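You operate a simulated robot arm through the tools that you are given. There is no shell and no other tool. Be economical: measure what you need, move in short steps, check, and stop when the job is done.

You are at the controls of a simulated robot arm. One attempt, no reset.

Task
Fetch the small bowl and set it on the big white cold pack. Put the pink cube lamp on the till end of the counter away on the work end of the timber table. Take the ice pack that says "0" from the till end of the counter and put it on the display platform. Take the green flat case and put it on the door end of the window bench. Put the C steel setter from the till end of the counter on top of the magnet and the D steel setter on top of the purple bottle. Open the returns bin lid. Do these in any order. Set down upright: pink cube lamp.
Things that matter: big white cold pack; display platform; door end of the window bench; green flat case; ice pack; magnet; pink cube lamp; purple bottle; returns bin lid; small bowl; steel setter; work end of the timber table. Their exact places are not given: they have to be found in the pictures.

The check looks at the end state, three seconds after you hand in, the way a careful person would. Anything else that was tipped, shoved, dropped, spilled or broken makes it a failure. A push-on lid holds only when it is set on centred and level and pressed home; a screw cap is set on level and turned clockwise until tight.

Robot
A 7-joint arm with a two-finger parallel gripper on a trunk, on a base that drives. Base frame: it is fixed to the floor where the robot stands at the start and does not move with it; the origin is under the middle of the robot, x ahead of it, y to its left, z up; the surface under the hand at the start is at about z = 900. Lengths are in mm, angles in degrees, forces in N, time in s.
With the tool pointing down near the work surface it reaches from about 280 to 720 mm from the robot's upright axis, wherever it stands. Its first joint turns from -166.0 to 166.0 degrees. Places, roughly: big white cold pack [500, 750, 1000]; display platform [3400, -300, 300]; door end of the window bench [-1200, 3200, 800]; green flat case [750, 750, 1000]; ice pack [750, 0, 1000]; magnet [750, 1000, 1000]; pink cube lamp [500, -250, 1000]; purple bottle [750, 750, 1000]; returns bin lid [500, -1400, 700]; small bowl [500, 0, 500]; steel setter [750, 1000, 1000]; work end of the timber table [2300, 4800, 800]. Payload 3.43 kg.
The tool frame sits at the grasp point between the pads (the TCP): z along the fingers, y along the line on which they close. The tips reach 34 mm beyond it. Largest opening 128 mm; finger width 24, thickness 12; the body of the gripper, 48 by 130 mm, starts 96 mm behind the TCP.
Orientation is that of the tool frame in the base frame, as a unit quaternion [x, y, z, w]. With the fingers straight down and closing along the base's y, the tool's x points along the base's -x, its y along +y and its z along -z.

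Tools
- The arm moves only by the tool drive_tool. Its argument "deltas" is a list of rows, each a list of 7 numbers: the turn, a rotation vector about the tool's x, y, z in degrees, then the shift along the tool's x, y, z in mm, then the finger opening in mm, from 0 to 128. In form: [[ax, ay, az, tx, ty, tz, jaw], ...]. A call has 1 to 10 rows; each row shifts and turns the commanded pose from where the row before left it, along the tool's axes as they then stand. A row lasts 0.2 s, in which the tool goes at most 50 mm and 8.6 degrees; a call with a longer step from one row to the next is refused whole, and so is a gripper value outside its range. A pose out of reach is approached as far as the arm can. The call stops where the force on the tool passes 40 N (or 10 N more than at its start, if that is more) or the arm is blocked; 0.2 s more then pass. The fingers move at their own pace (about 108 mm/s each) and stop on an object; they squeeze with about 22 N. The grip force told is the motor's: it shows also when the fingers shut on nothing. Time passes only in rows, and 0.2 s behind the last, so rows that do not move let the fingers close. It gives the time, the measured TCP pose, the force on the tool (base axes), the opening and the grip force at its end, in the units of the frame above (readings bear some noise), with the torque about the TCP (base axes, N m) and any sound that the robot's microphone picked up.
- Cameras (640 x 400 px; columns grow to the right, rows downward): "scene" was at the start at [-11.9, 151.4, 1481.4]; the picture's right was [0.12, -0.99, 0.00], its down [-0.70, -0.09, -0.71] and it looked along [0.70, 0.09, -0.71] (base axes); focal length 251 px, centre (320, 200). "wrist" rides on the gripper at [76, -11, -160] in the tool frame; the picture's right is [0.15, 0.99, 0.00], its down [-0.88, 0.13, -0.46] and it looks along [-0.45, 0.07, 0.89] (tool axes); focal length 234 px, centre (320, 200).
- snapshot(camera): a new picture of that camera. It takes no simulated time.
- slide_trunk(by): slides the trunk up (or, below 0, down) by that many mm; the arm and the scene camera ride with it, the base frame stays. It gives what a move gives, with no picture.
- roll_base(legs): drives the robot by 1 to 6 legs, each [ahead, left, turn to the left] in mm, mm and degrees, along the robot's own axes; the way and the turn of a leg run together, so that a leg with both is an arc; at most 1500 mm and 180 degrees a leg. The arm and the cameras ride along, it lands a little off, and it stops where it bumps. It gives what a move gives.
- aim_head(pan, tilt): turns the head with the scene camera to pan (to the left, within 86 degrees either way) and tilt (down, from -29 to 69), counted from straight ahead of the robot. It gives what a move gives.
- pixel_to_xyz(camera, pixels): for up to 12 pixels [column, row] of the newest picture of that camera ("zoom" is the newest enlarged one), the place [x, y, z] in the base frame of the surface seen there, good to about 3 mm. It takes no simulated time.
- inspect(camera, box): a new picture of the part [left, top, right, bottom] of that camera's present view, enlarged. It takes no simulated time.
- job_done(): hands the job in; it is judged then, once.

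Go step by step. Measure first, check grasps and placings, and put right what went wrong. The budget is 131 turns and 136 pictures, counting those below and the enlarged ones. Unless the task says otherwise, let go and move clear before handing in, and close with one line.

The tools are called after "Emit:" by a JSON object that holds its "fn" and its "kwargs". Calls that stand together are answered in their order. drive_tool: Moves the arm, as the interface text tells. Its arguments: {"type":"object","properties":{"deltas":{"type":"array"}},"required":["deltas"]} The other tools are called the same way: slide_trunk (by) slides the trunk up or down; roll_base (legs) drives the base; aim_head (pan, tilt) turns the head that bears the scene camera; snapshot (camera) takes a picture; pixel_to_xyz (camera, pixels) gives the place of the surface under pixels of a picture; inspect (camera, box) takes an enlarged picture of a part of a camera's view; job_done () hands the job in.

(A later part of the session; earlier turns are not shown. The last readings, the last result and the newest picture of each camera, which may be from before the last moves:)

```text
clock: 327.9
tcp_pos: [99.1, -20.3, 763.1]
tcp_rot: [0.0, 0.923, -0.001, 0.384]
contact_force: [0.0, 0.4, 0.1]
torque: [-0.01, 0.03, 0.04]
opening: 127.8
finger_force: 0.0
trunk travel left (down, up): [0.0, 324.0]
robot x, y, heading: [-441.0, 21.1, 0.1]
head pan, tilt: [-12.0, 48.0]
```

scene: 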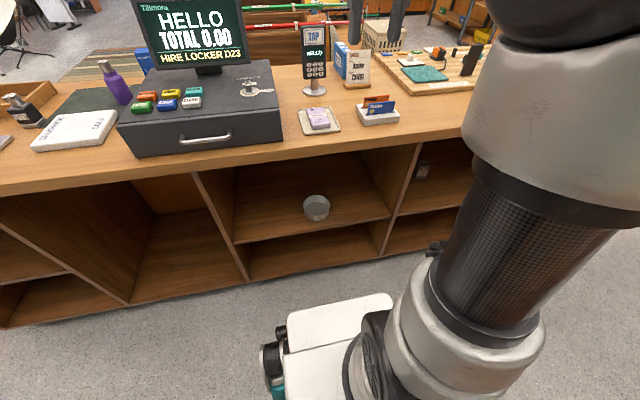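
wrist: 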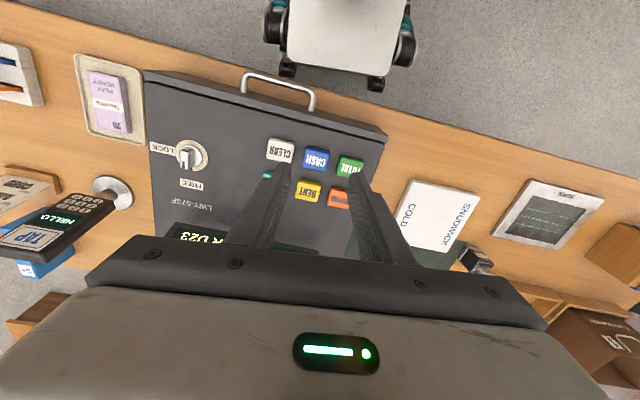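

Tool pitched 45° forward. Lower to z≈555, align y=10, then drive the base forward 270.

Emit:
{"fn": "drive_tool", "kwargs": {"deltas": [[0, 0, 0, 29.4, 6, 29.4, 128], [0, 0, 0, 29.4, 6, 29.4, 128], [0, 0, 0, 29.4, 6, 29.4, 128], [0, 0, 0, 29.4, 6, 29.4, 128], [0, 0, 0, 29.4, 6, 29.4, 128]]}}

Emit:
{"fn": "roll_base", "kwargs": {"legs": [[265, 0, 0]]}}

Emit:
{"fn": "snapshot", "kwargs": {"camera": "wrist"}}

Emit:
{"fn": "snapshot", "kwargs": {"camera": "scene"}}

```text
clock: 329.1
tcp_pos: [102.3, 8.4, 553.2]
tcp_rot: [0.0, 0.923, -0.001, 0.385]
contact_force: [-1.0, -0.6, -0.2]
torque: [0.02, 0.05, 0.03]
opening: 127.9
finger_force: 0.1
trunk travel left (down, up): [0.0, 324.0]
robot x, y, heading: [-438.9, 20.1, 0.1]
head pan, tilt: [-12.0, 48.0]
```

```text
clock: 330.9
tcp_pos: [365.9, 5.6, 553.1]
tcp_rot: [0.002, 0.923, -0.002, 0.384]
contact_force: [-0.2, -0.3, -0.8]
torque: [-0.02, -0.03, -0.03]
opening: 128.1
finger_force: 0.0
trunk travel left (down, up): [0.0, 324.0]
robot x, y, heading: [-175.5, 22.3, -0.3]
head pan, tilt: [-12.0, 48.0]
```

```text
42 pictures are left
```

wrist: 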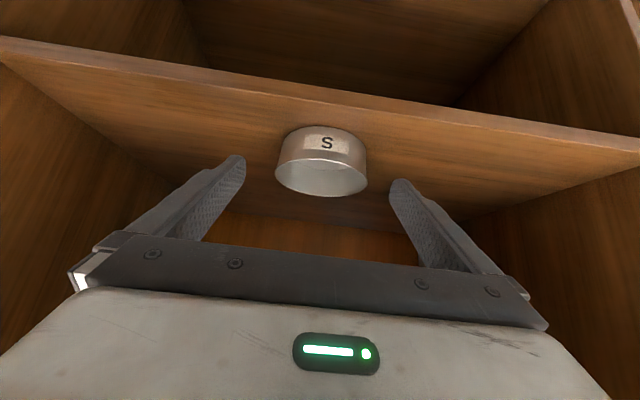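

```text
41 pictures are left
```

scene: 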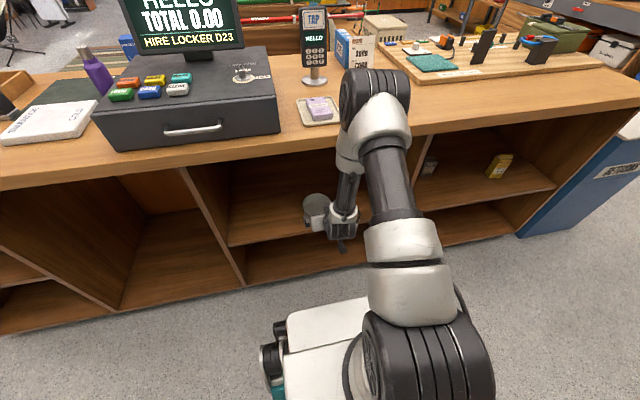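

The forearm passes close to the counter's front edge. Measure it and the bowl in the wrist view.

Emit:
{"fn": "pixel_to_xyz", "kwargs": {"camera": "scene", "pixels": [[350, 150], [347, 185], [375, 95], [375, 130], [345, 130], [340, 210], [345, 170], [310, 150]]}}

Emit:
{"fn": "inspect", "kwargs": {"camera": "wrist", "box": [256, 110, 384, 210]}}

Emit:
{"fn": "pixel_to_xyz", "kwargs": {"camera": "wrist", "pixels": [[278, 170], [364, 175], [320, 162], [322, 195], [280, 145], [365, 155], [325, 130], [323, 145]]}}

```text
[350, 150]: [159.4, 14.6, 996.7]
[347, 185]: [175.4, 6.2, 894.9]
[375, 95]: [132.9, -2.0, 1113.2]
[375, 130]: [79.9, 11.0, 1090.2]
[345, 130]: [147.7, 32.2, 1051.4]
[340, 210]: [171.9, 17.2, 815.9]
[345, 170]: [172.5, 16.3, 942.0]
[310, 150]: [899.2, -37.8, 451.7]
```

```text
4.00 times, centred on (320, 160) of wrist
```

zoom: 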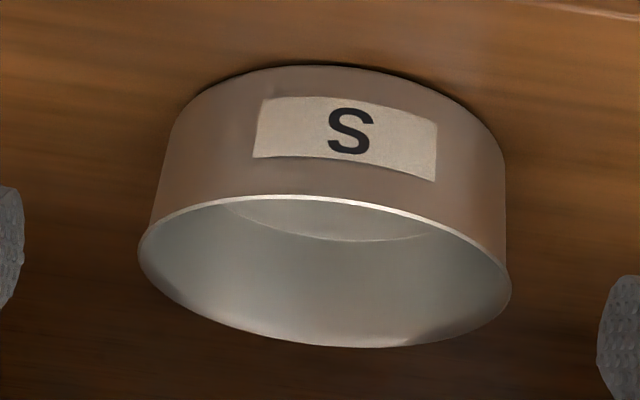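

```text
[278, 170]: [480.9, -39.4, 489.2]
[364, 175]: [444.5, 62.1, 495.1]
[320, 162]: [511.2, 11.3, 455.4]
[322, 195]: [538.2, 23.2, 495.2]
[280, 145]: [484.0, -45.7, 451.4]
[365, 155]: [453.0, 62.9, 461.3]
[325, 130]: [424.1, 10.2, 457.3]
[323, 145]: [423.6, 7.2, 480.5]
```

Forearm clearance is tight, so pitch 10° flatter, then move forward above the bowl (centre ≈(480,9.5), Ø≈113).

Emit:
{"fn": "drive_tool", "kwargs": {"deltas": [[0, -5, 0, 0, 0, 0, 128], [0, -5, 0, 0, 0, 0, 128], [0, 0, 0, -19.5, 1.3, 27.8, 128], [0, 0, 0, -19.5, 1.3, 27.8, 128], [0, 0, 0, -19.5, 1.3, 27.8, 128], [0, 0, 0, 0, 0, 0, 128]]}}

Emit:
{"fn": "inspect", "kwargs": {"camera": "wrist", "box": [192, 80, 448, 240]}}

Emit:
{"fn": "snapshot", "kwargs": {"camera": "scene"}}

Emit:
{"fn": "pixel_to_xyz", "kwargs": {"camera": "scene", "pixels": [[350, 170], [345, 190], [340, 205]]}}

```text
clock: 332.3
tcp_pos: [467.1, 11.9, 552.8]
tcp_rot: [0.002, 0.886, -0.002, 0.463]
contact_force: [-0.3, 0.3, -0.4]
torque: [0.02, -0.01, 0.01]
opening: 127.9
finger_force: 0.0
trunk travel left (down, up): [0.0, 324.0]
robot x, y, heading: [-174.6, 21.5, 0.1]
head pan, tilt: [-12.0, 48.0]
```

```text
2.50 times, centred on (320, 160) of wrist
```

zoom: 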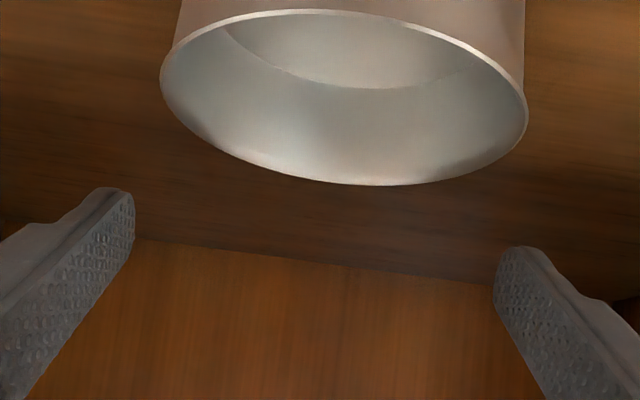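

```text
38 pictures are left
```

scene: 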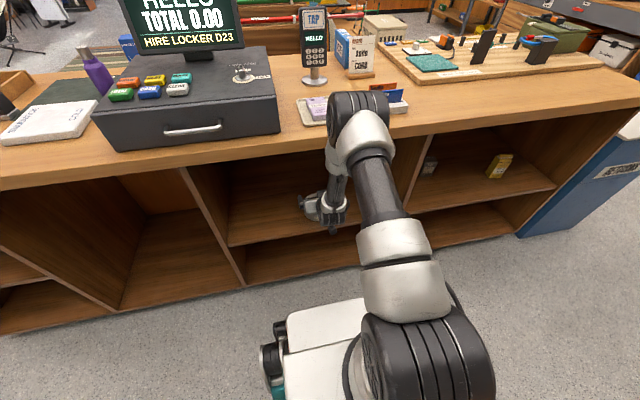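

```text
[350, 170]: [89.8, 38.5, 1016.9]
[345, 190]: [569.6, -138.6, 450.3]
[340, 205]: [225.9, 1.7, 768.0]
```

Emit:
{"fn": "pixel_to_xyz", "kwargs": {"camera": "zoom", "pixels": [[166, 75], [523, 105], [340, 12], [350, 182], [130, 220], [500, 270], [172, 60], [518, 90]]}}

Emit:
{"fn": "pixel_to_xyz", "kwargs": {"camera": "scene", "pixels": [[335, 180], [338, 165], [340, 155], [333, 195]]}}

```text
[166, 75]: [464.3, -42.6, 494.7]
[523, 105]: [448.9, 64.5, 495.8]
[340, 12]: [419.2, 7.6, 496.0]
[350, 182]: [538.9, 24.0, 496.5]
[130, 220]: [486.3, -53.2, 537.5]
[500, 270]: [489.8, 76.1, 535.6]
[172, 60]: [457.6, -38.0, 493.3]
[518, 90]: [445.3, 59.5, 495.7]
```

```text
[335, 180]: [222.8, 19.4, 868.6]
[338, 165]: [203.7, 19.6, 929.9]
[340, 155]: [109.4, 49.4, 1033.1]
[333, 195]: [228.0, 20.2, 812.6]
```

Bowl centre (479,11); fingers straddle symmetrically (−53, +76). Lower 66 mm straight down.

Emit:
{"fn": "drive_tool", "kwargs": {"deltas": [[0, 0, 0, 14, 0, 9.8, 128], [0, 0, 0, 14, 0, 9.8, 128], [0, 0, 0, 14, 0, 9.8, 128], [0, 0, 0, 12, 0, 8.5, 128], [0, 0, 0, 0, 0, 0, 128]]}}

Emit:
{"fn": "snapshot", "kwargs": {"camera": "wrist"}}

```text
clock: 333.5
tcp_pos: [468.3, 11.2, 487.3]
tcp_rot: [0.002, 0.887, -0.001, 0.462]
contact_force: [-0.9, 0.0, -0.1]
torque: [0.01, 0.01, -0.01]
opening: 127.8
finger_force: 0.2
trunk travel left (down, up): [0.0, 324.0]
robot x, y, heading: [-176.1, 19.5, -0.2]
head pan, tilt: [-12.0, 48.0]
```

```text
37 pictures are left
```

wrist: 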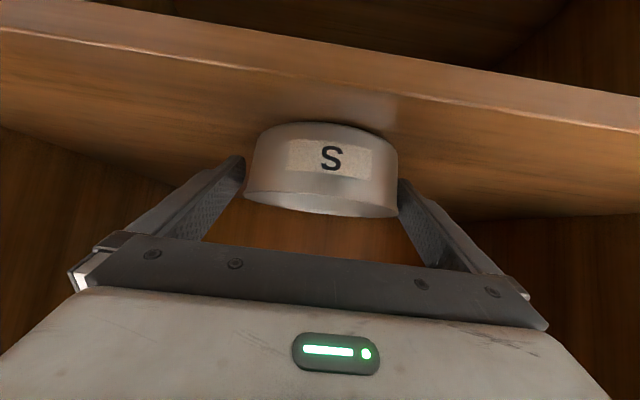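

Straddled without contact. Close and lift 20 mm.

Emit:
{"fn": "drive_tool", "kwargs": {"deltas": [[0, 0, 0, 0, 0, 0, 100], [0, 0, 0, 0, 0, 0, 100], [0, 0, 0, 0, 0, 0, 100], [0, 0, 0, -8.2, 0, -5.7, 100], [0, 0, 0, -8.2, 0, -5.7, 100], [0, 0, 0, 0, 0, 0, 100]]}}

Emit:
{"fn": "snapshot", "kwargs": {"camera": "wrist"}}

```text
clock: 334.9
tcp_pos: [468.5, 9.7, 508.3]
tcp_rot: [0.002, 0.886, -0.001, 0.463]
contact_force: [-0.4, -0.4, -1.3]
torque: [0.0, 0.05, -0.01]
opening: 118.8
finger_force: 22.1
trunk travel left (down, up): [0.0, 324.0]
robot x, y, heading: [-174.6, 20.7, -0.3]
head pan, tilt: [-12.0, 48.0]
```

```text
36 pictures are left
```

wrist: 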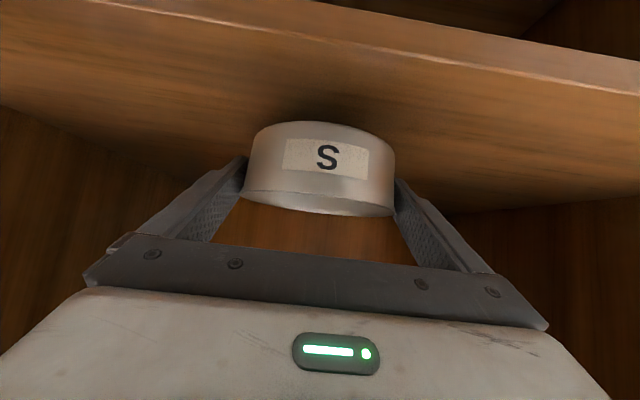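

Bowl is held level (118.8). Lift a little more, back out, then raise trunk and arm.

Emit:
{"fn": "drive_tool", "kwargs": {"deltas": [[0, 0, 0, -16.4, 0, -11.5, 100], [0, 0, 0, 0, 0, 0, 100]]}}

Emit:
{"fn": "roll_base", "kwargs": {"legs": [[-270, 0, 0]]}}

Emit:
{"fn": "slide_trunk", "kwargs": {"by": 200}}

Emit:
{"fn": "drive_tool", "kwargs": {"deltas": [[0, 0, 0, -33, 0, -23, 100], [0, 0, 0, -33, 0, -23, 100], [0, 0, 0, -33, 0, -23, 100], [0, 0, 0, -33, 0, -23, 100], [0, 0, 0, -33, 0, -23, 100], [0, 0, 0, -33, 0, -23, 100], [0, 0, 0, -33, 0, -23, 100], [0, 0, 0, -33, 0, -23, 100]]}}

Emit:
{"fn": "snapshot", "kwargs": {"camera": "wrist"}}

```text
clock: 335.5
tcp_pos: [467.8, 10.0, 530.4]
tcp_rot: [0.002, 0.886, -0.001, 0.464]
contact_force: [1.3, 1.7, -2.5]
torque: [-0.03, 0.01, 0.02]
opening: 119.0
finger_force: 21.8
trunk travel left (down, up): [0.0, 324.0]
robot x, y, heading: [-176.8, 23.6, -0.7]
head pan, tilt: [-12.0, 48.0]
```

```text
clock: 337.4
tcp_pos: [202.2, 13.0, 529.1]
tcp_rot: [0.001, 0.886, -0.001, 0.463]
contact_force: [0.5, 0.6, -1.5]
torque: [0.0, 0.01, -0.02]
opening: 119.0
finger_force: 21.8
trunk travel left (down, up): [0.0, 324.0]
robot x, y, heading: [-441.5, 23.2, -0.6]
head pan, tilt: [-12.0, 48.0]
```

```text
clock: 339.6
tcp_pos: [201.7, 13.1, 728.6]
tcp_rot: [0.001, 0.886, -0.001, 0.464]
contact_force: [0.3, 0.2, -1.0]
torque: [0.02, 0.01, -0.01]
opening: 118.8
finger_force: 22.3
trunk travel left (down, up): [-200.0, 124.0]
robot x, y, heading: [-439.4, 24.0, -0.0]
head pan, tilt: [-12.0, 48.0]
```

```text
clock: 341.4
tcp_pos: [201.1, 11.2, 1051.7]
tcp_rot: [0.001, 0.887, -0.001, 0.463]
contact_force: [0.2, -0.1, -1.8]
torque: [-0.01, 0.01, 0.0]
opening: 118.5
finger_force: 21.9
trunk travel left (down, up): [-200.0, 124.0]
robot x, y, heading: [-443.6, 23.4, -0.3]
head pan, tilt: [-12.0, 48.0]
```

```text
35 pictures are left
```

wrist: 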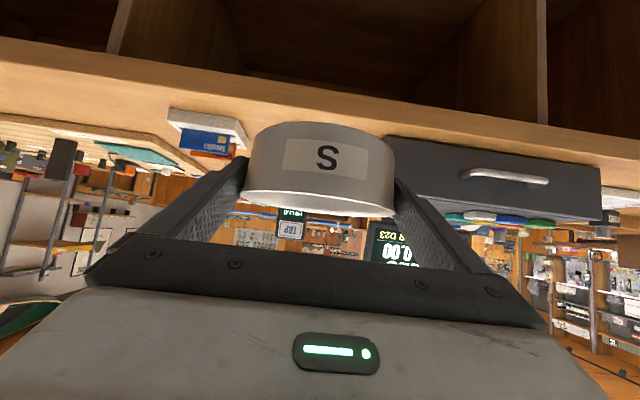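

Bowl still level. Slide left 700 and view the cold pack.

Emit:
{"fn": "roll_base", "kwargs": {"legs": [[0, 705, 0]]}}

Emit:
{"fn": "aim_head", "kwargs": {"pan": -5, "tilt": 38}}

Emit:
{"fn": "snapshot", "kwargs": {"camera": "scene"}}

```text
clock: 348.5
tcp_pos: [202.3, 710.9, 1051.4]
tcp_rot: [-0.001, 0.886, 0.001, 0.464]
contact_force: [-0.8, 0.0, -1.6]
torque: [-0.01, 0.04, 0.0]
opening: 119.0
finger_force: 22.6
trunk travel left (down, up): [-200.0, 124.0]
robot x, y, heading: [-440.6, 715.3, 0.2]
head pan, tilt: [-12.0, 48.0]
```

```text
clock: 349.2
tcp_pos: [201.7, 709.6, 1051.5]
tcp_rot: [-0.001, 0.886, 0.0, 0.464]
contact_force: [-0.1, 0.5, -1.7]
torque: [-0.02, 0.0, -0.02]
opening: 119.0
finger_force: 22.3
trunk travel left (down, up): [-200.0, 124.0]
robot x, y, heading: [-441.3, 720.4, -0.0]
head pan, tilt: [-5.0, 38.0]
```

```text
34 pictures are left
```

scene: 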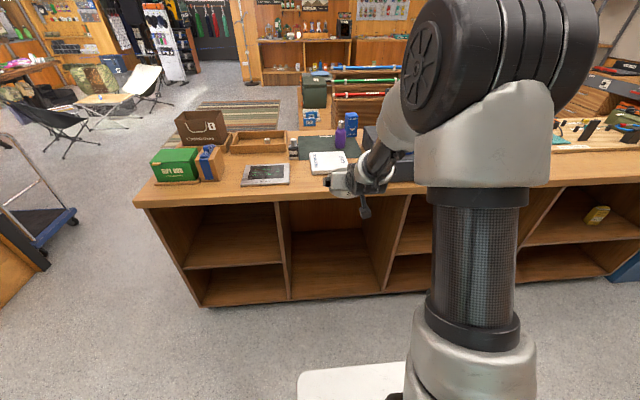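

Emit:
{"fn": "inspect", "kwargs": {"camera": "scene", "box": [280, 110, 376, 190]}}

Emit:
{"fn": "pixel_to_xyz", "kwargs": {"camera": "scene", "pixels": [[310, 154], [345, 152], [315, 173], [346, 170], [328, 162], [335, 185], [340, 120], [296, 138]]}}

```text
5.00 times, centred on (328, 150) of scene
```

zoom: 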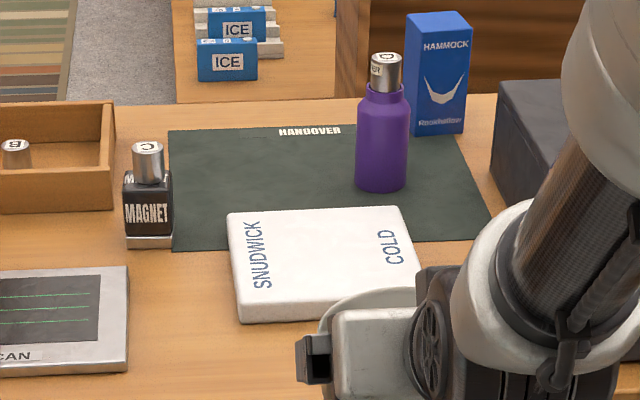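

```text
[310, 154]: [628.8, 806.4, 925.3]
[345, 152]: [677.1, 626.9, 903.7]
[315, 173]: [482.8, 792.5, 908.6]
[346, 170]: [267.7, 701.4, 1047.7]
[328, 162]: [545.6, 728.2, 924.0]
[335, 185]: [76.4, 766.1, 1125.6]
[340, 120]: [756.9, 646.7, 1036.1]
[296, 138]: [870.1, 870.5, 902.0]
```

Pack centre ≈(553,722), top 925. Drive forward 330, then check.

Emit:
{"fn": "roll_base", "kwargs": {"legs": [[330, 0, 0]]}}

Emit:
{"fn": "snapshot", "kwargs": {"camera": "scene"}}

Emit:
{"fn": "snapshot", "kwargs": {"camera": "wrist"}}

```text
clock: 351.4
tcp_pos: [531.9, 709.5, 1050.7]
tcp_rot: [-0.001, 0.886, 0.0, 0.463]
contact_force: [-0.3, -0.3, -1.3]
torque: [-0.02, 0.04, -0.01]
opening: 118.7
finger_force: 21.6
trunk travel left (down, up): [-200.0, 124.0]
robot x, y, heading: [-114.0, 720.0, 0.3]
head pan, tilt: [-5.0, 38.0]
```

```text
32 pictures are left
```

scene: 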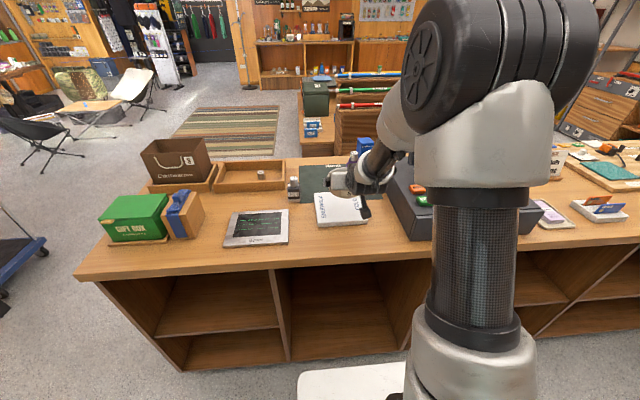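

```text
31 pictures are left
```

wrist: 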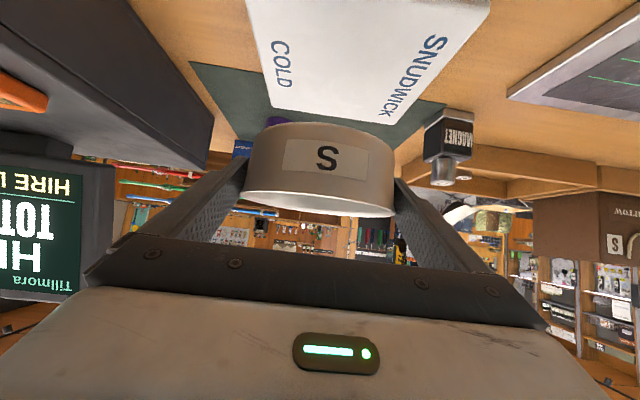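

Emit:
{"fn": "pixel_to_xyz", "kwargs": {"camera": "wrist", "pixels": [[272, 100], [388, 120], [250, 20], [480, 25], [340, 60], [300, 125], [320, 210], [435, 160]]}}

```text
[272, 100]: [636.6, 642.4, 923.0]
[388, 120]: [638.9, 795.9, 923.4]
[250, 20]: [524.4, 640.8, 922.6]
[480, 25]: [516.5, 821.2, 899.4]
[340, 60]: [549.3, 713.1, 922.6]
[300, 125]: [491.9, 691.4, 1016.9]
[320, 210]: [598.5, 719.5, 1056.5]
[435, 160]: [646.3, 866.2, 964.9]
```

Bowl needs +13 mm x, +9 mm y. Correct and lower to ~5 mm above.

Emit:
{"fn": "drive_tool", "kwargs": {"deltas": [[0, 0, 0, -7.5, 9, 10.6, 100], [0, 0, 0, 22.9, 0, 16.1, 100], [0, 0, 0, 22.9, 0, 16.1, 100], [0, 0, 0, 20, 0, 14, 100], [0, 0, 0, 0, 0, 0, 100]]}}

Emit:
{"fn": "drive_tool", "kwargs": {"deltas": [[0, 0, 0, 2.5, 0, 1.7, 100], [0, 0, 0, 0, 0, 0, 100]]}}

Emit:
{"fn": "inspect", "kwargs": {"camera": "scene", "box": [280, 150, 408, 250]}}

```text
clock: 352.6
tcp_pos: [544.8, 719.3, 972.2]
tcp_rot: [0.0, 0.886, 0.0, 0.463]
contact_force: [0.1, -0.1, -1.9]
torque: [-0.04, -0.03, 0.01]
opening: 118.7
finger_force: 21.3
trunk travel left (down, up): [-200.0, 124.0]
robot x, y, heading: [-113.6, 721.5, -0.0]
head pan, tilt: [-5.0, 38.0]
```

```text
clock: 353.2
tcp_pos: [544.8, 720.2, 967.7]
tcp_rot: [0.0, 0.886, 0.0, 0.463]
contact_force: [-0.3, 0.5, -2.5]
torque: [0.01, 0.03, 0.0]
opening: 118.5
finger_force: 22.5
trunk travel left (down, up): [-200.0, 124.0]
robot x, y, heading: [-113.5, 715.8, 0.2]
head pan, tilt: [-5.0, 38.0]
```

```text
4.00 times, centred on (344, 200) of scene
```

zoom: 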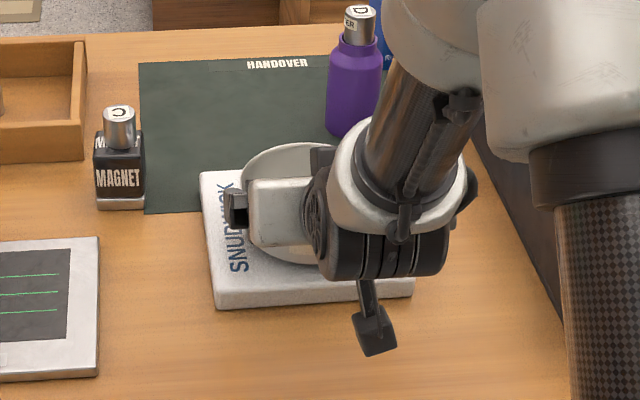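

Emit:
{"fn": "drive_tool", "kwargs": {"deltas": [[0, 0, 0, 2, 0, 1.4, 100], [0, 0, 0, 0, 0, 0, 100]]}}

Emit:
{"fn": "drive_tool", "kwargs": {"deltas": [[0, 0, 0, 1.6, 0, 1.1, 100], [0, 0, 0, 0, 0, 0, 100]]}}

Emit:
{"fn": "drive_tool", "kwargs": {"deltas": [[0, 0, 0, 1, 0, 0.7, 100], [0, 0, 0, 0, 0, 0, 100]]}}

```text
clock: 353.8
tcp_pos: [545.0, 719.0, 965.6]
tcp_rot: [0.0, 0.886, -0.001, 0.463]
contact_force: [-0.2, 0.4, -1.9]
torque: [0.02, 0.04, 0.0]
opening: 118.9
finger_force: 21.8
trunk travel left (down, up): [-200.0, 124.0]
robot x, y, heading: [-114.0, 716.1, 0.1]
head pan, tilt: [-5.0, 38.0]
```

```text
clock: 354.4
tcp_pos: [543.6, 719.4, 964.0]
tcp_rot: [-0.001, 0.886, 0.0, 0.463]
contact_force: [0.1, -0.6, -1.5]
torque: [0.01, 0.01, -0.01]
opening: 119.0
finger_force: 21.6
trunk travel left (down, up): [-200.0, 124.0]
robot x, y, heading: [-112.5, 719.4, -0.0]
head pan, tilt: [-5.0, 38.0]
```

```text
clock: 355.0
tcp_pos: [544.4, 719.7, 962.8]
tcp_rot: [0.0, 0.886, 0.0, 0.463]
contact_force: [-0.4, 0.2, -1.9]
torque: [-0.05, 0.01, -0.02]
opening: 118.5
finger_force: 22.3
trunk travel left (down, up): [-200.0, 124.0]
robot x, y, heading: [-110.2, 721.3, 0.1]
head pan, tilt: [-5.0, 38.0]
```

Emit:
{"fn": "drive_tool", "kwargs": {"deltas": [[0, 0, 0, 1, 0, 0.7, 100], [0, 0, 0, 0, 0, 0, 100]]}}

Emit:
{"fn": "drive_tool", "kwargs": {"deltas": [[0, 0, 0, 1, 0, 0.7, 100], [0, 0, 0, 0, 0, 0, 100]]}}

Emit:
{"fn": "drive_tool", "kwargs": {"deltas": [[0, 0, 0, 1, 0, 0.7, 100], [0, 0, 0, 0, 0, 0, 100]]}}

Emit:
{"fn": "inspect", "kwargs": {"camera": "wrist", "box": [192, 60, 448, 220]}}

```text
clock: 355.6
tcp_pos: [544.5, 718.4, 962.1]
tcp_rot: [0.0, 0.886, -0.001, 0.464]
contact_force: [0.0, -0.4, 1.7]
torque: [0.03, -0.09, 0.0]
opening: 118.9
finger_force: 21.4
trunk travel left (down, up): [-200.0, 124.0]
robot x, y, heading: [-110.9, 716.9, -0.1]
head pan, tilt: [-5.0, 38.0]
```

```text
clock: 356.2
tcp_pos: [544.6, 718.3, 962.2]
tcp_rot: [-0.001, 0.886, 0.0, 0.464]
contact_force: [-1.1, -0.1, 6.7]
torque: [0.0, 0.13, -0.02]
opening: 118.6
finger_force: 21.8
trunk travel left (down, up): [-200.0, 124.0]
robot x, y, heading: [-113.0, 722.5, 0.1]
head pan, tilt: [-5.0, 38.0]
```

```text
clock: 356.8
tcp_pos: [544.3, 718.7, 960.4]
tcp_rot: [0.001, 0.886, -0.002, 0.465]
contact_force: [-1.4, -0.9, 12.1]
torque: [-0.06, -0.19, -0.06]
opening: 118.8
finger_force: 22.3
trunk travel left (down, up): [-200.0, 124.0]
robot x, y, heading: [-109.8, 717.5, 0.1]
head pan, tilt: [-5.0, 38.0]
```

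```text
2.50 times, centred on (320, 140) of wrist
```

zoom: 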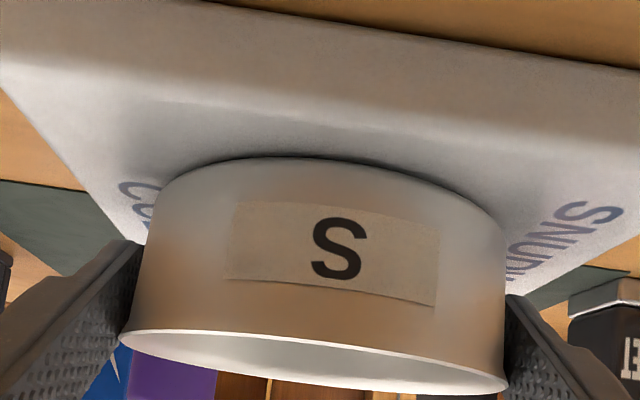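

Seated (12 N). Ease up slightly, open fully, and rise vertically.

Emit:
{"fn": "drive_tool", "kwargs": {"deltas": [[0, 0, 0, -1, 0, -0.7, 128], [0, 0, 0, 0, 0, 0, 128], [0, 0, 0, 0, 0, 0, 128]]}}

Emit:
{"fn": "inspect", "kwargs": {"camera": "wrist", "box": [192, 60, 448, 220]}}

```text
clock: 357.6
tcp_pos: [546.1, 718.3, 960.1]
tcp_rot: [0.0, 0.886, 0.0, 0.464]
contact_force: [0.1, 0.2, -0.1]
torque: [-0.03, 0.03, -0.03]
opening: 128.1
finger_force: 0.1
trunk travel left (down, up): [-200.0, 124.0]
robot x, y, heading: [-109.5, 721.1, 0.1]
head pan, tilt: [-5.0, 38.0]
```

```text
2.50 times, centred on (320, 140) of wrist
```

zoom: 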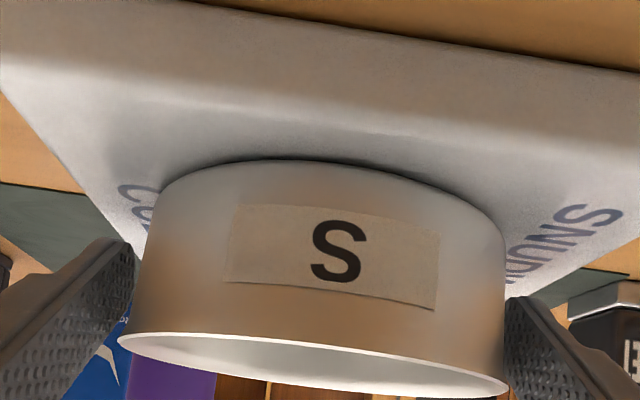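

Emit:
{"fn": "drive_tool", "kwargs": {"deltas": [[0, 0, 0, -10, 0, -7, 128], [0, 0, 0, -16, 0, -11.2, 128], [0, 0, 0, -20, 0, -14, 128], [0, 0, 0, -30, 0, -21, 128], [0, 0, 0, -30, 0, -21, 128], [0, 0, 0, -30, 0, -21, 128]]}}

Emit:
{"fn": "roll_base", "kwargs": {"legs": [[-300, 0, 0]]}}

Emit:
{"fn": "snapshot", "kwargs": {"camera": "scene"}}

```text
clock: 359.0
tcp_pos: [544.1, 719.1, 1127.2]
tcp_rot: [-0.001, 0.886, 0.0, 0.463]
contact_force: [-0.3, -0.1, -0.1]
torque: [0.01, 0.0, 0.0]
opening: 128.1
finger_force: 0.1
trunk travel left (down, up): [-200.0, 124.0]
robot x, y, heading: [-113.4, 719.5, 0.2]
head pan, tilt: [-5.0, 38.0]
```

```text
clock: 361.1
tcp_pos: [243.2, 722.0, 1125.5]
tcp_rot: [-0.003, 0.886, 0.001, 0.463]
contact_force: [-0.5, 0.5, 0.3]
torque: [-0.01, -0.01, -0.04]
opening: 128.0
finger_force: 0.1
trunk travel left (down, up): [-200.0, 124.0]
robot x, y, heading: [-411.3, 719.5, 0.2]
head pan, tilt: [-5.0, 38.0]
```

```text
27 pictures are left
```

scene: 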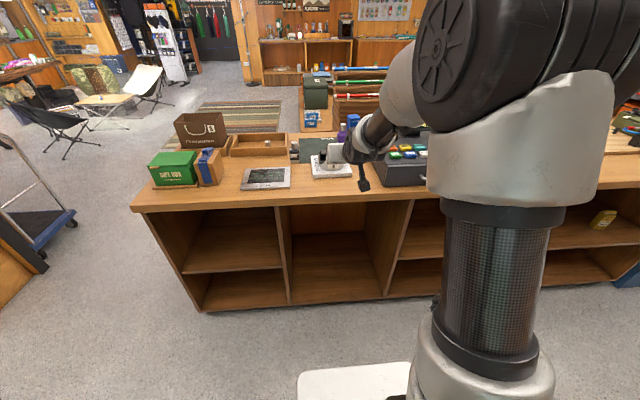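

Bowl released. Return the tool to vertical, retract and head toward the returns bin.

Emit:
{"fn": "drive_tool", "kwargs": {"deltas": [[0, 7.9, 0, 10, 0, -20, 60], [0, 7.9, 0, 10, 0, -20, 60], [0, 7.9, 0, 20, 0, -10, 60], [0, 7.9, 0, 30, 0, 0, 60], [0, 7.9, 0, 30, 0, 0, 60], [0, 7.9, 0, 30, 0, 0, 60], [0, 7.9, 0, 30, 0, 0, 60], [0, 0, 0, 40, 0, 0, 60], [0, 0, 0, 40, 0, 0, 60]]}}

Emit:
{"fn": "roll_base", "kwargs": {"legs": [[150, 0, 0], [0, -1300, 0]]}}

Emit:
{"fn": "aim_head", "kwargs": {"pan": -35, "tilt": 35}}

Emit:
{"fn": "snapshot", "kwargs": {"camera": "scene"}}

```text
clock: 363.1
tcp_pos: [-13.8, 722.4, 1088.9]
tcp_rot: [-0.003, 1.0, -0.001, -0.001]
contact_force: [-0.3, 0.7, 0.6]
torque: [-0.03, 0.01, -0.02]
opening: 60.1
finger_force: 0.0
trunk travel left (down, up): [-200.0, 124.0]
robot x, y, heading: [-410.9, 717.3, 0.2]
head pan, tilt: [-5.0, 38.0]
```

```text
clock: 376.5
tcp_pos: [134.0, -556.7, 1088.0]
tcp_rot: [0.004, 1.0, 0.0, -0.001]
contact_force: [0.5, 0.7, -0.1]
torque: [0.02, 0.02, -0.01]
opening: 60.2
finger_force: 0.0
trunk travel left (down, up): [-200.0, 124.0]
robot x, y, heading: [-262.6, -553.4, -0.4]
head pan, tilt: [-5.0, 38.0]
```

```text
clock: 377.5
tcp_pos: [133.9, -558.0, 1089.0]
tcp_rot: [0.004, 1.0, -0.001, -0.001]
contact_force: [-0.5, 1.1, 0.5]
torque: [-0.04, -0.01, -0.01]
opening: 60.1
finger_force: 0.0
trunk travel left (down, up): [-200.0, 124.0]
robot x, y, heading: [-262.9, -555.3, -0.6]
head pan, tilt: [-35.0, 35.0]
```

```text
26 pictures are left
```

scene: 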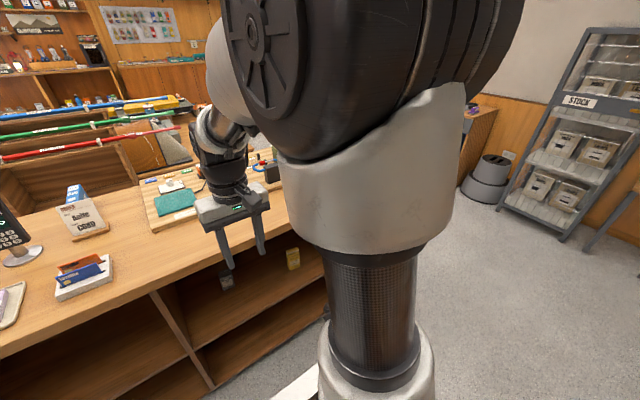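

Emit:
{"fn": "roll_base", "kwargs": {"legs": [[-50, 0, 0.6], [0, -750, 0]]}}

Emit:
{"fn": "aim_head", "kwargs": {"pan": 0, "tilt": 42}}

Emit:
{"fn": "snapshot", "kwargs": {"camera": "scene"}}

Emit:
{"fn": "snapshot", "kwargs": {"camera": "wrist"}}

```text
clock: 385.6
tcp_pos: [86.8, -1298.7, 1089.9]
tcp_rot: [-0.003, 1.0, 0.0, -0.001]
contact_force: [0.2, -1.1, 0.4]
torque: [-0.01, 0.03, 0.02]
opening: 60.0
finger_force: 0.0
trunk travel left (down, up): [-200.0, 124.0]
robot x, y, heading: [-312.2, -1304.8, 0.2]
head pan, tilt: [-35.0, 35.0]
```

```text
clock: 386.6
tcp_pos: [84.9, -1298.6, 1089.4]
tcp_rot: [-0.003, 1.0, 0.0, -0.001]
contact_force: [0.7, 0.3, 0.1]
torque: [0.02, 0.02, -0.01]
opening: 59.9
finger_force: 0.0
trunk travel left (down, up): [-200.0, 124.0]
robot x, y, heading: [-310.4, -1303.6, 0.4]
head pan, tilt: [0.0, 42.0]
```

```text
25 pictures are left
```

scene: 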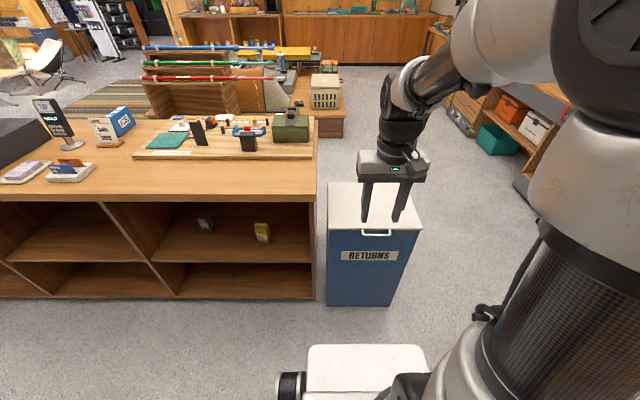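

```text
24 pictures are left
```

wrist: 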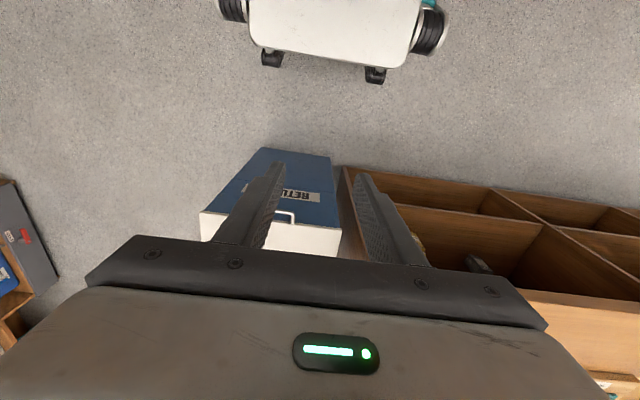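

The RETURNS bin has a white lid with a bar handle on the front lip at (375,233); hinge presumably at the back. Zoom and measure.

Emit:
{"fn": "inspect", "kwargs": {"camera": "scene", "box": [316, 170, 428, 250]}}

Emit:
{"fn": "pixel_to_xyz", "kwargs": {"camera": "zoom", "pixels": [[90, 75], [420, 75], [70, 310], [585, 310], [255, 345], [430, 345], [340, 355], [340, 320], [300, 100], [250, 355], [340, 335], [425, 360]]}}

```text
5.00 times, centred on (372, 210) of scene
```

zoom: 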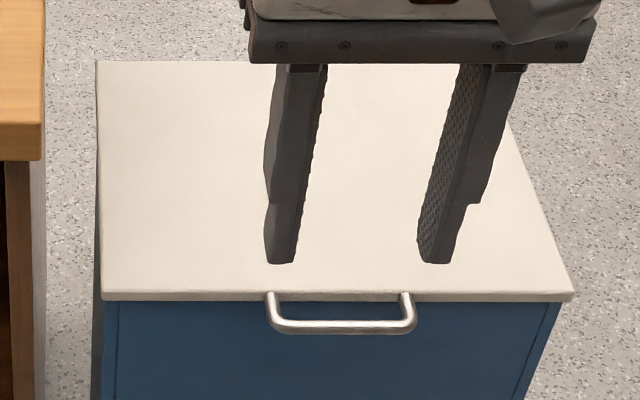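

```text
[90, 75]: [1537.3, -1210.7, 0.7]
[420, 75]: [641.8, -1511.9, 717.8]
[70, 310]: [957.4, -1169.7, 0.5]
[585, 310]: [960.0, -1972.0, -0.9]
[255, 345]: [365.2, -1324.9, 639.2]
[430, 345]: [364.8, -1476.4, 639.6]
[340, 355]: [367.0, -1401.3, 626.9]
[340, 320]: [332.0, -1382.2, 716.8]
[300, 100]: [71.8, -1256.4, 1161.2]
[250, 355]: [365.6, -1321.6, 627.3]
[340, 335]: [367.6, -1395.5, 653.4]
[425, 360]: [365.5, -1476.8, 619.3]
```

Lid top z≈718, front x≈362. Measure the handle bar and the back (hinge) edge precisely.

Emit:
{"fn": "pixel_to_xyz", "kwargs": {"camera": "zoom", "pixels": [[300, 323], [300, 328], [380, 327], [270, 305], [405, 303], [200, 290], [200, 298], [180, 66], [200, 120], [110, 200], [545, 270], [540, 240]]}}

Emit:
{"fn": "inspect", "kwargs": {"camera": "scene", "box": [352, 222, 400, 252]}}

```text
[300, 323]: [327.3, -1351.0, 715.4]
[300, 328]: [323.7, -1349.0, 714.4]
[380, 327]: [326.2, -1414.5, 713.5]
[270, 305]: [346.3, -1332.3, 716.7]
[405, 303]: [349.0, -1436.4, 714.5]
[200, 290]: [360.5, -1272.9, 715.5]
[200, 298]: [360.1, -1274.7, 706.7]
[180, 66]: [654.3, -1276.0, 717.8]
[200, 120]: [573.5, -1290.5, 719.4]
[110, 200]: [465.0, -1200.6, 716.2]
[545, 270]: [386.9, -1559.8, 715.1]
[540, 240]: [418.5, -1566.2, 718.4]
```

```text
13.33 times, centred on (376, 237) of scene
```

zoom: 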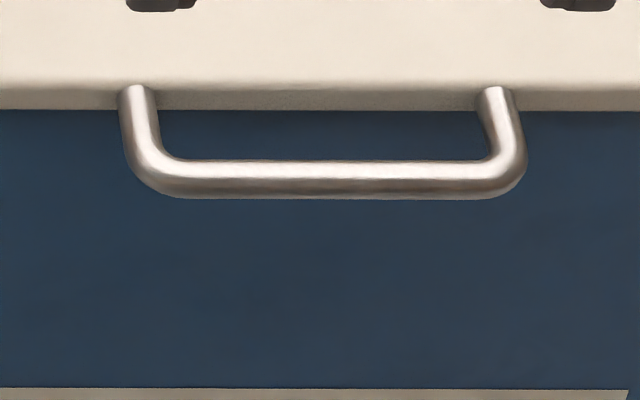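

Bar centre ≈(328,−1384,710), Ø≈10; hinge ≈(660,710), radius ≈332. I'll roll the tool −90° so the fingers close vertically, then pitch it ~70° forward; align y first.

Emit:
{"fn": "roll_base", "kwargs": {"legs": [[0, -85, 0]]}}

Emit:
{"fn": "drive_tool", "kwargs": {"deltas": [[0, 0, -8.5, 0, 0, 0, 60], [0, 0, -8.5, 0, 0, 0, 60], [0, 0, -8.5, 0, 0, 0, 60], [0, 0, -8.5, 0, 0, 0, 60], [0, 0, -8.5, 0, 0, 0, 60], [0, 0, -8.5, 0, 0, 0, 60], [0, 0, -8.5, 0, 0, 0, 60], [0, 0, -8.5, 0, 0, 0, 60], [0, 0, -8.5, 0, 0, 0, 60], [0, 0, -8.5, 0, 0, 0, 60]]}}

Emit:
{"fn": "drive_tool", "kwargs": {"deltas": [[0, 0, -5, 0, 0, 0, 60], [0, 0, 0, 0, -40, 0, 60], [0, 0, 0, 0, -40, 0, 60], [0, 0, 0, 0, -40, 0, 60], [7.8, 0, 0, 0, 0, 0, 60], [7.8, 0, 0, 0, 0, 0, 60], [7.8, 0, 0, 0, 0, 0, 60], [7.8, 0, 0, 0, 0, 0, 60], [7.8, 0, 0, 0, 0, 0, 60], [7.8, 0, 0, 0, 0, 0, 60]]}}

Emit:
{"fn": "drive_tool", "kwargs": {"deltas": [[7.8, 0, 0, 0, 0, 0, 60], [7.8, 0, 0, 0, 0, 0, 60], [7.6, 0, 0, 0, 0, 0, 60], [0, 0, 0, 0, 0, 0, 60]]}}

```text
clock: 388.1
tcp_pos: [86.1, -1382.9, 1089.0]
tcp_rot: [-0.002, 1.0, -0.001, -0.001]
contact_force: [0.5, -0.4, 1.2]
torque: [0.03, -0.04, -0.01]
opening: 60.0
finger_force: 0.0
trunk travel left (down, up): [-200.0, 124.0]
robot x, y, heading: [-312.8, -1385.1, 0.2]
head pan, tilt: [0.0, 42.0]
```

```text
clock: 390.3
tcp_pos: [85.2, -1382.8, 1088.5]
tcp_rot: [-0.678, 0.735, 0.0, -0.001]
contact_force: [-0.4, 0.3, 0.2]
torque: [-0.02, 0.0, -0.02]
opening: 60.3
finger_force: 0.0
trunk travel left (down, up): [-200.0, 124.0]
robot x, y, heading: [-312.6, -1387.1, 0.6]
head pan, tilt: [0.0, 42.0]
```

```text
clock: 392.5
tcp_pos: [206.1, -1381.3, 1089.5]
tcp_rot: [0.652, -0.647, 0.28, -0.28]
contact_force: [-0.1, -0.1, 0.3]
torque: [-0.02, 0.02, -0.04]
opening: 59.7
finger_force: 0.0
trunk travel left (down, up): [-200.0, 124.0]
robot x, y, heading: [-315.0, -1386.9, 0.1]
head pan, tilt: [0.0, 42.0]
```

```text
clock: 393.5
tcp_pos: [213.7, -1383.1, 1090.6]
tcp_rot: [0.581, -0.578, 0.404, -0.407]
contact_force: [0.5, 0.3, -0.3]
torque: [-0.03, 0.02, 0.04]
opening: 60.0
finger_force: 0.0
out of reach, approached as far as the arm can: row 3
trunk travel left (down, up): [-200.0, 124.0]
robot x, y, heading: [-310.6, -1386.1, 0.5]
head pan, tilt: [0.0, 42.0]
```

Orientation as wanted (70° forward, fingers closing near-vertical). Lower the trunk 150 and the arm to bar height, in front of the bin.

Emit:
{"fn": "slide_trunk", "kwargs": {"by": -150}}

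Emit:
{"fn": "drive_tool", "kwargs": {"deltas": [[0, 0, 0, 0, 42, 15.3, 60], [0, 0, 0, 0, 42, 15.3, 60], [0, 0, 0, 0, 42, 15.3, 60], [0, 0, 0, 0, 42, 15.3, 60], [0, 0, 0, 0, 41.6, 15.1, 60], [0, 0, 0, 0, 0, 0, 60]]}}

Emit:
{"fn": "snapshot", "kwargs": {"camera": "scene"}}

```text
clock: 395.2
tcp_pos: [214.4, -1382.0, 939.9]
tcp_rot: [0.582, -0.579, 0.404, -0.404]
contact_force: [-0.5, 0.3, -0.1]
torque: [0.03, -0.01, -0.02]
opening: 59.7
finger_force: 0.1
trunk travel left (down, up): [-50.0, 274.0]
robot x, y, heading: [-311.0, -1390.2, 0.3]
head pan, tilt: [0.0, 42.0]
```

```text
clock: 396.6
tcp_pos: [215.8, -1380.4, 716.6]
tcp_rot: [0.581, -0.578, 0.404, -0.406]
contact_force: [0.8, 0.3, -0.1]
torque: [-0.03, -0.03, 0.01]
opening: 59.9
finger_force: 0.1
trunk travel left (down, up): [-50.0, 274.0]
robot x, y, heading: [-313.4, -1386.4, 0.2]
head pan, tilt: [0.0, 42.0]
```

```text
21 pictures are left
```

scene: 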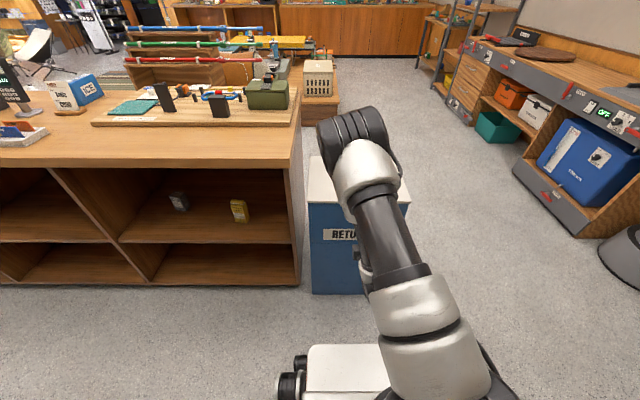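

Advance the base 55 mm and check with the wrist camera.

Emit:
{"fn": "roll_base", "kwargs": {"legs": [[50, 0, 0]]}}

Emit:
{"fn": "snapshot", "kwargs": {"camera": "wrist"}}

```text
clock: 397.6
tcp_pos: [263.0, -1379.6, 716.5]
tcp_rot: [0.582, -0.578, 0.404, -0.405]
contact_force: [0.8, 0.6, 0.0]
torque: [0.01, -0.03, -0.02]
opening: 60.0
finger_force: 0.1
trunk travel left (down, up): [-50.0, 274.0]
robot x, y, heading: [-262.3, -1382.7, 0.5]
head pan, tilt: [0.0, 42.0]
```

```text
20 pictures are left
```

wrist: 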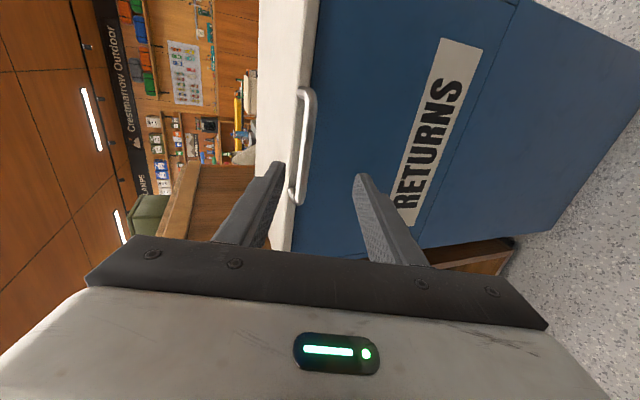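

Emit:
{"fn": "pixel_to_xyz", "kwargs": {"camera": "wrist", "pixels": [[311, 120], [308, 150], [305, 180], [313, 105], [301, 90], [293, 200], [282, 168], [358, 180]]}}

```text
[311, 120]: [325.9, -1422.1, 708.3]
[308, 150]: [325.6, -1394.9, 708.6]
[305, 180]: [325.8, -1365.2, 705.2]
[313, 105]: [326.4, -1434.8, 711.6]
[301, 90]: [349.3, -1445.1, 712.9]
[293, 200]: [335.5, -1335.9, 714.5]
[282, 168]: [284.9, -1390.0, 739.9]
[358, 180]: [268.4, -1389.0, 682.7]
```

Bar centre ≈(330,−1385,711). Advance 48 mm so the bar lies 14 mm inside the tips, then close.

Emit:
{"fn": "drive_tool", "kwargs": {"deltas": [[0, 0, 0, 0, -5.8, 15, 60], [0, 0, 0, 0, -5.8, 15, 60], [0, 0, 0, 0, -5.8, 14.8, 60], [0, 0, 0, 0, 0, 0, 60], [0, 0, 0, 0, 0, 0, 5], [0, 0, 0, 0, 0, 0, 5], [0, 0, 0, 0, 0, 0, 5]]}}

Emit:
{"fn": "snapshot", "kwargs": {"camera": "wrist"}}

```text
clock: 399.1
tcp_pos: [310.9, -1378.6, 716.4]
tcp_rot: [0.582, -0.578, 0.404, -0.405]
contact_force: [0.6, 0.1, -4.1]
torque: [-0.05, 0.17, 0.07]
opening: 11.5
finger_force: 45.1
trunk travel left (down, up): [-50.0, 274.0]
robot x, y, heading: [-263.3, -1387.4, 0.4]
head pan, tilt: [0.0, 42.0]
```

```text
19 pictures are left
```

wrist: 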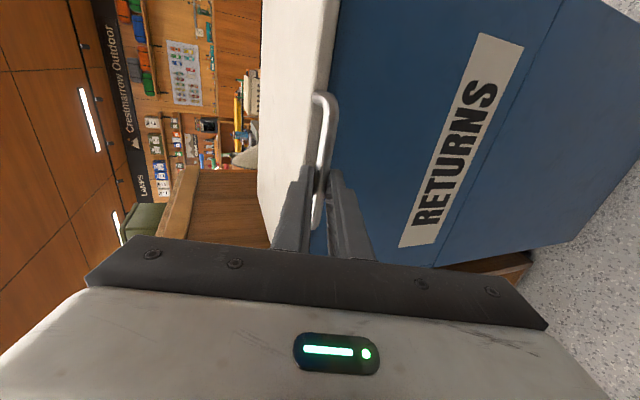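

Bar gripped (11.5 mm). Start opening along the arc about the hinge: two gentle 3° rows, then see.

Emit:
{"fn": "drive_tool", "kwargs": {"deltas": [[-3, 0, 0, 0, -17.4, -5.55, 5], [-3, 0, 0, 0, -17.4, -5.55, 5], [0, 0, 0, 0, 0, 0, 5]]}}

```text
clock: 399.9
tcp_pos: [314.6, -1378.7, 754.6]
tcp_rot: [0.602, -0.598, 0.374, -0.374]
contact_force: [-2.1, -1.0, -2.2]
torque: [-0.17, 0.01, -0.18]
opening: 11.7
finger_force: 44.4
trunk travel left (down, up): [-50.0, 274.0]
robot x, y, heading: [-262.1, -1388.8, 0.2]
head pan, tilt: [0.0, 42.0]
```

Opening smoothly with little force. Continue to ~36°.

Emit:
{"fn": "drive_tool", "kwargs": {"deltas": [[-6, 0, 0, 0, -35, -10.2, 5], [-6, 0, 0, 0, -35, -10.2, 5], [-6, 0, 0, 0, -35, -10.2, 5], [-6, 0, 0, 0, -35, -10.2, 5], [-6, 0, 0, 0, -35, -10.2, 5], [0, 0, 0, 0, 0, 0, 5]]}}

Emit:
{"fn": "snapshot", "kwargs": {"camera": "wrist"}}

```text
clock: 401.4
tcp_pos: [381.3, -1379.4, 919.9]
tcp_rot: [0.679, -0.674, 0.205, -0.205]
contact_force: [22.4, 0.5, -16.7]
torque: [-0.19, -0.23, -0.19]
opening: 11.5
finger_force: 45.0
trunk travel left (down, up): [-50.0, 274.0]
robot x, y, heading: [-264.6, -1389.4, 0.7]
head pan, tilt: [0.0, 42.0]
```

```text
18 pictures are left
```

wrist: 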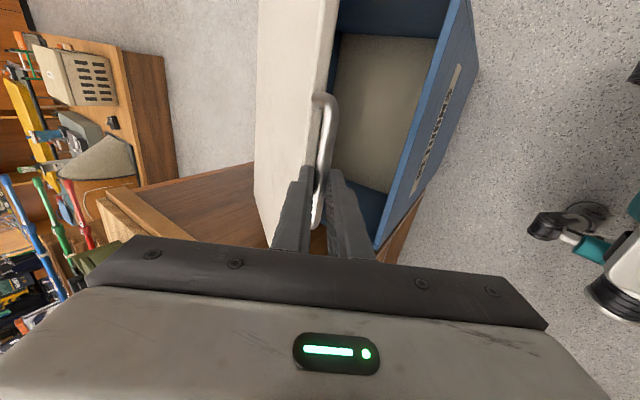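

Lid at ~36°; force points toward the hinge, so ease 3 mm inward. Then open the jaws slightly (still straddling the bar) to see if the lid holds itself.

Emit:
{"fn": "drive_tool", "kwargs": {"deltas": [[0, 0, 0, 0, -1, 2.8, 5], [0, 0, 0, 0, 0, 0, 5]]}}

Emit:
{"fn": "drive_tool", "kwargs": {"deltas": [[0, 0, 0, 0, 0, 0, 36], [0, 0, 0, 0, 0, 0, 36], [0, 0, 0, 0, 0, 0, 36], [0, 0, 0, 0, 0, 0, 36]]}}

Emit:
{"fn": "snapshot", "kwargs": {"camera": "wrist"}}

```text
clock: 401.9
tcp_pos: [383.7, -1379.0, 921.1]
tcp_rot: [0.678, -0.675, 0.206, -0.205]
contact_force: [-2.2, -2.4, 0.4]
torque: [0.22, 0.06, 0.09]
opening: 11.6
finger_force: 45.5
trunk travel left (down, up): [-50.0, 274.0]
robot x, y, heading: [-262.0, -1382.7, 0.2]
head pan, tilt: [0.0, 42.0]
```

```text
clock: 402.9
tcp_pos: [383.6, -1380.6, 919.8]
tcp_rot: [0.678, -0.675, 0.206, -0.206]
contact_force: [-1.6, -0.1, -0.3]
torque: [-0.01, 0.05, 0.02]
opening: 36.9
finger_force: 1.1
trunk travel left (down, up): [-50.0, 274.0]
robot x, y, heading: [-261.9, -1382.2, 0.3]
head pan, tilt: [0.0, 42.0]
```

```text
17 pictures are left
```

wrist: 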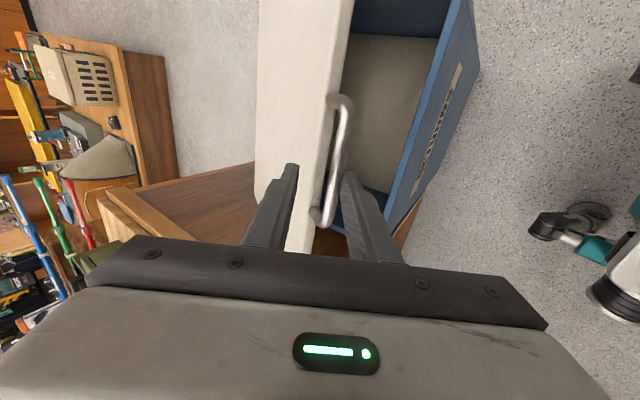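

The lid sags onto the lower finger, so it must go further. I'll carry it with the bar loosely held (jaw 20, free to rotate) along the arc to ~75° keeping this tool pitch.

Emit:
{"fn": "drive_tool", "kwargs": {"deltas": [[0, 0, 0, 0, 0, 0, 20], [0, 0, 0, 0, -35.4, -10.8, 20], [0, 0, 0, 0, -36.5, -6.7, 20], [0, 0, 0, 0, -36.9, -2.6, 20], [0, 0, 0, 0, -37, 1.7, 20], [0, 0, 0, 0, -36.6, 5.9, 20], [0, 0, 0, 0, -35.8, 9.9, 20], [0, 0, 0, 0, 0, 0, 20]]}}

Emit:
{"fn": "snapshot", "kwargs": {"camera": "wrist"}}

```text
clock: 404.8
tcp_pos: [559.5, -1377.8, 1039.8]
tcp_rot: [0.679, -0.674, 0.205, -0.205]
contact_force: [0.7, 0.2, 0.3]
torque: [-0.01, 0.03, 0.03]
opening: 20.2
finger_force: 0.7
out of reach, approached as far as the arm can: row 7
trunk travel left (down, up): [-50.0, 274.0]
robot x, y, heading: [-262.6, -1389.4, 0.1]
head pan, tilt: [0.0, 42.0]
```

```text
16 pictures are left
```

wrist: 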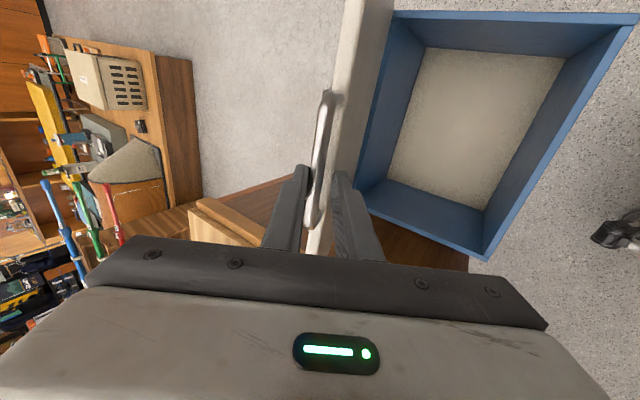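

~74° open, arm at its reach limit. Drive the base forward 80 mm to push the lid to about vertical, then look.

Emit:
{"fn": "roll_base", "kwargs": {"legs": [[85, 0, 0]]}}

Emit:
{"fn": "snapshot", "kwargs": {"camera": "wrist"}}

```text
clock: 405.8
tcp_pos: [641.1, -1379.1, 1046.1]
tcp_rot: [0.677, -0.674, 0.209, -0.209]
contact_force: [-0.9, 1.8, 26.4]
torque: [-0.01, 0.01, -0.13]
opening: 23.1
finger_force: 3.3
trunk travel left (down, up): [-50.0, 274.0]
robot x, y, heading: [-176.3, -1391.0, -0.0]
head pan, tilt: [0.0, 42.0]
```

```text
15 pictures are left
```

wrist: 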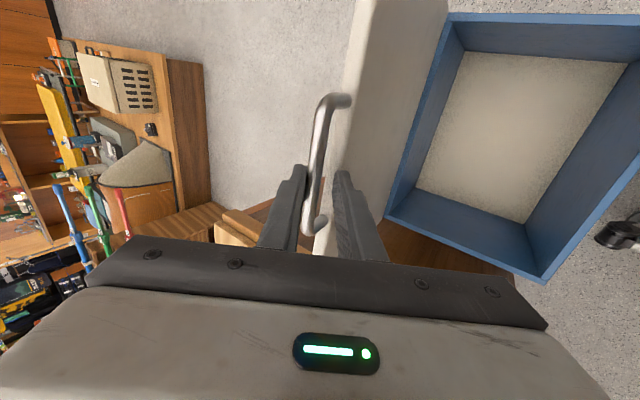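

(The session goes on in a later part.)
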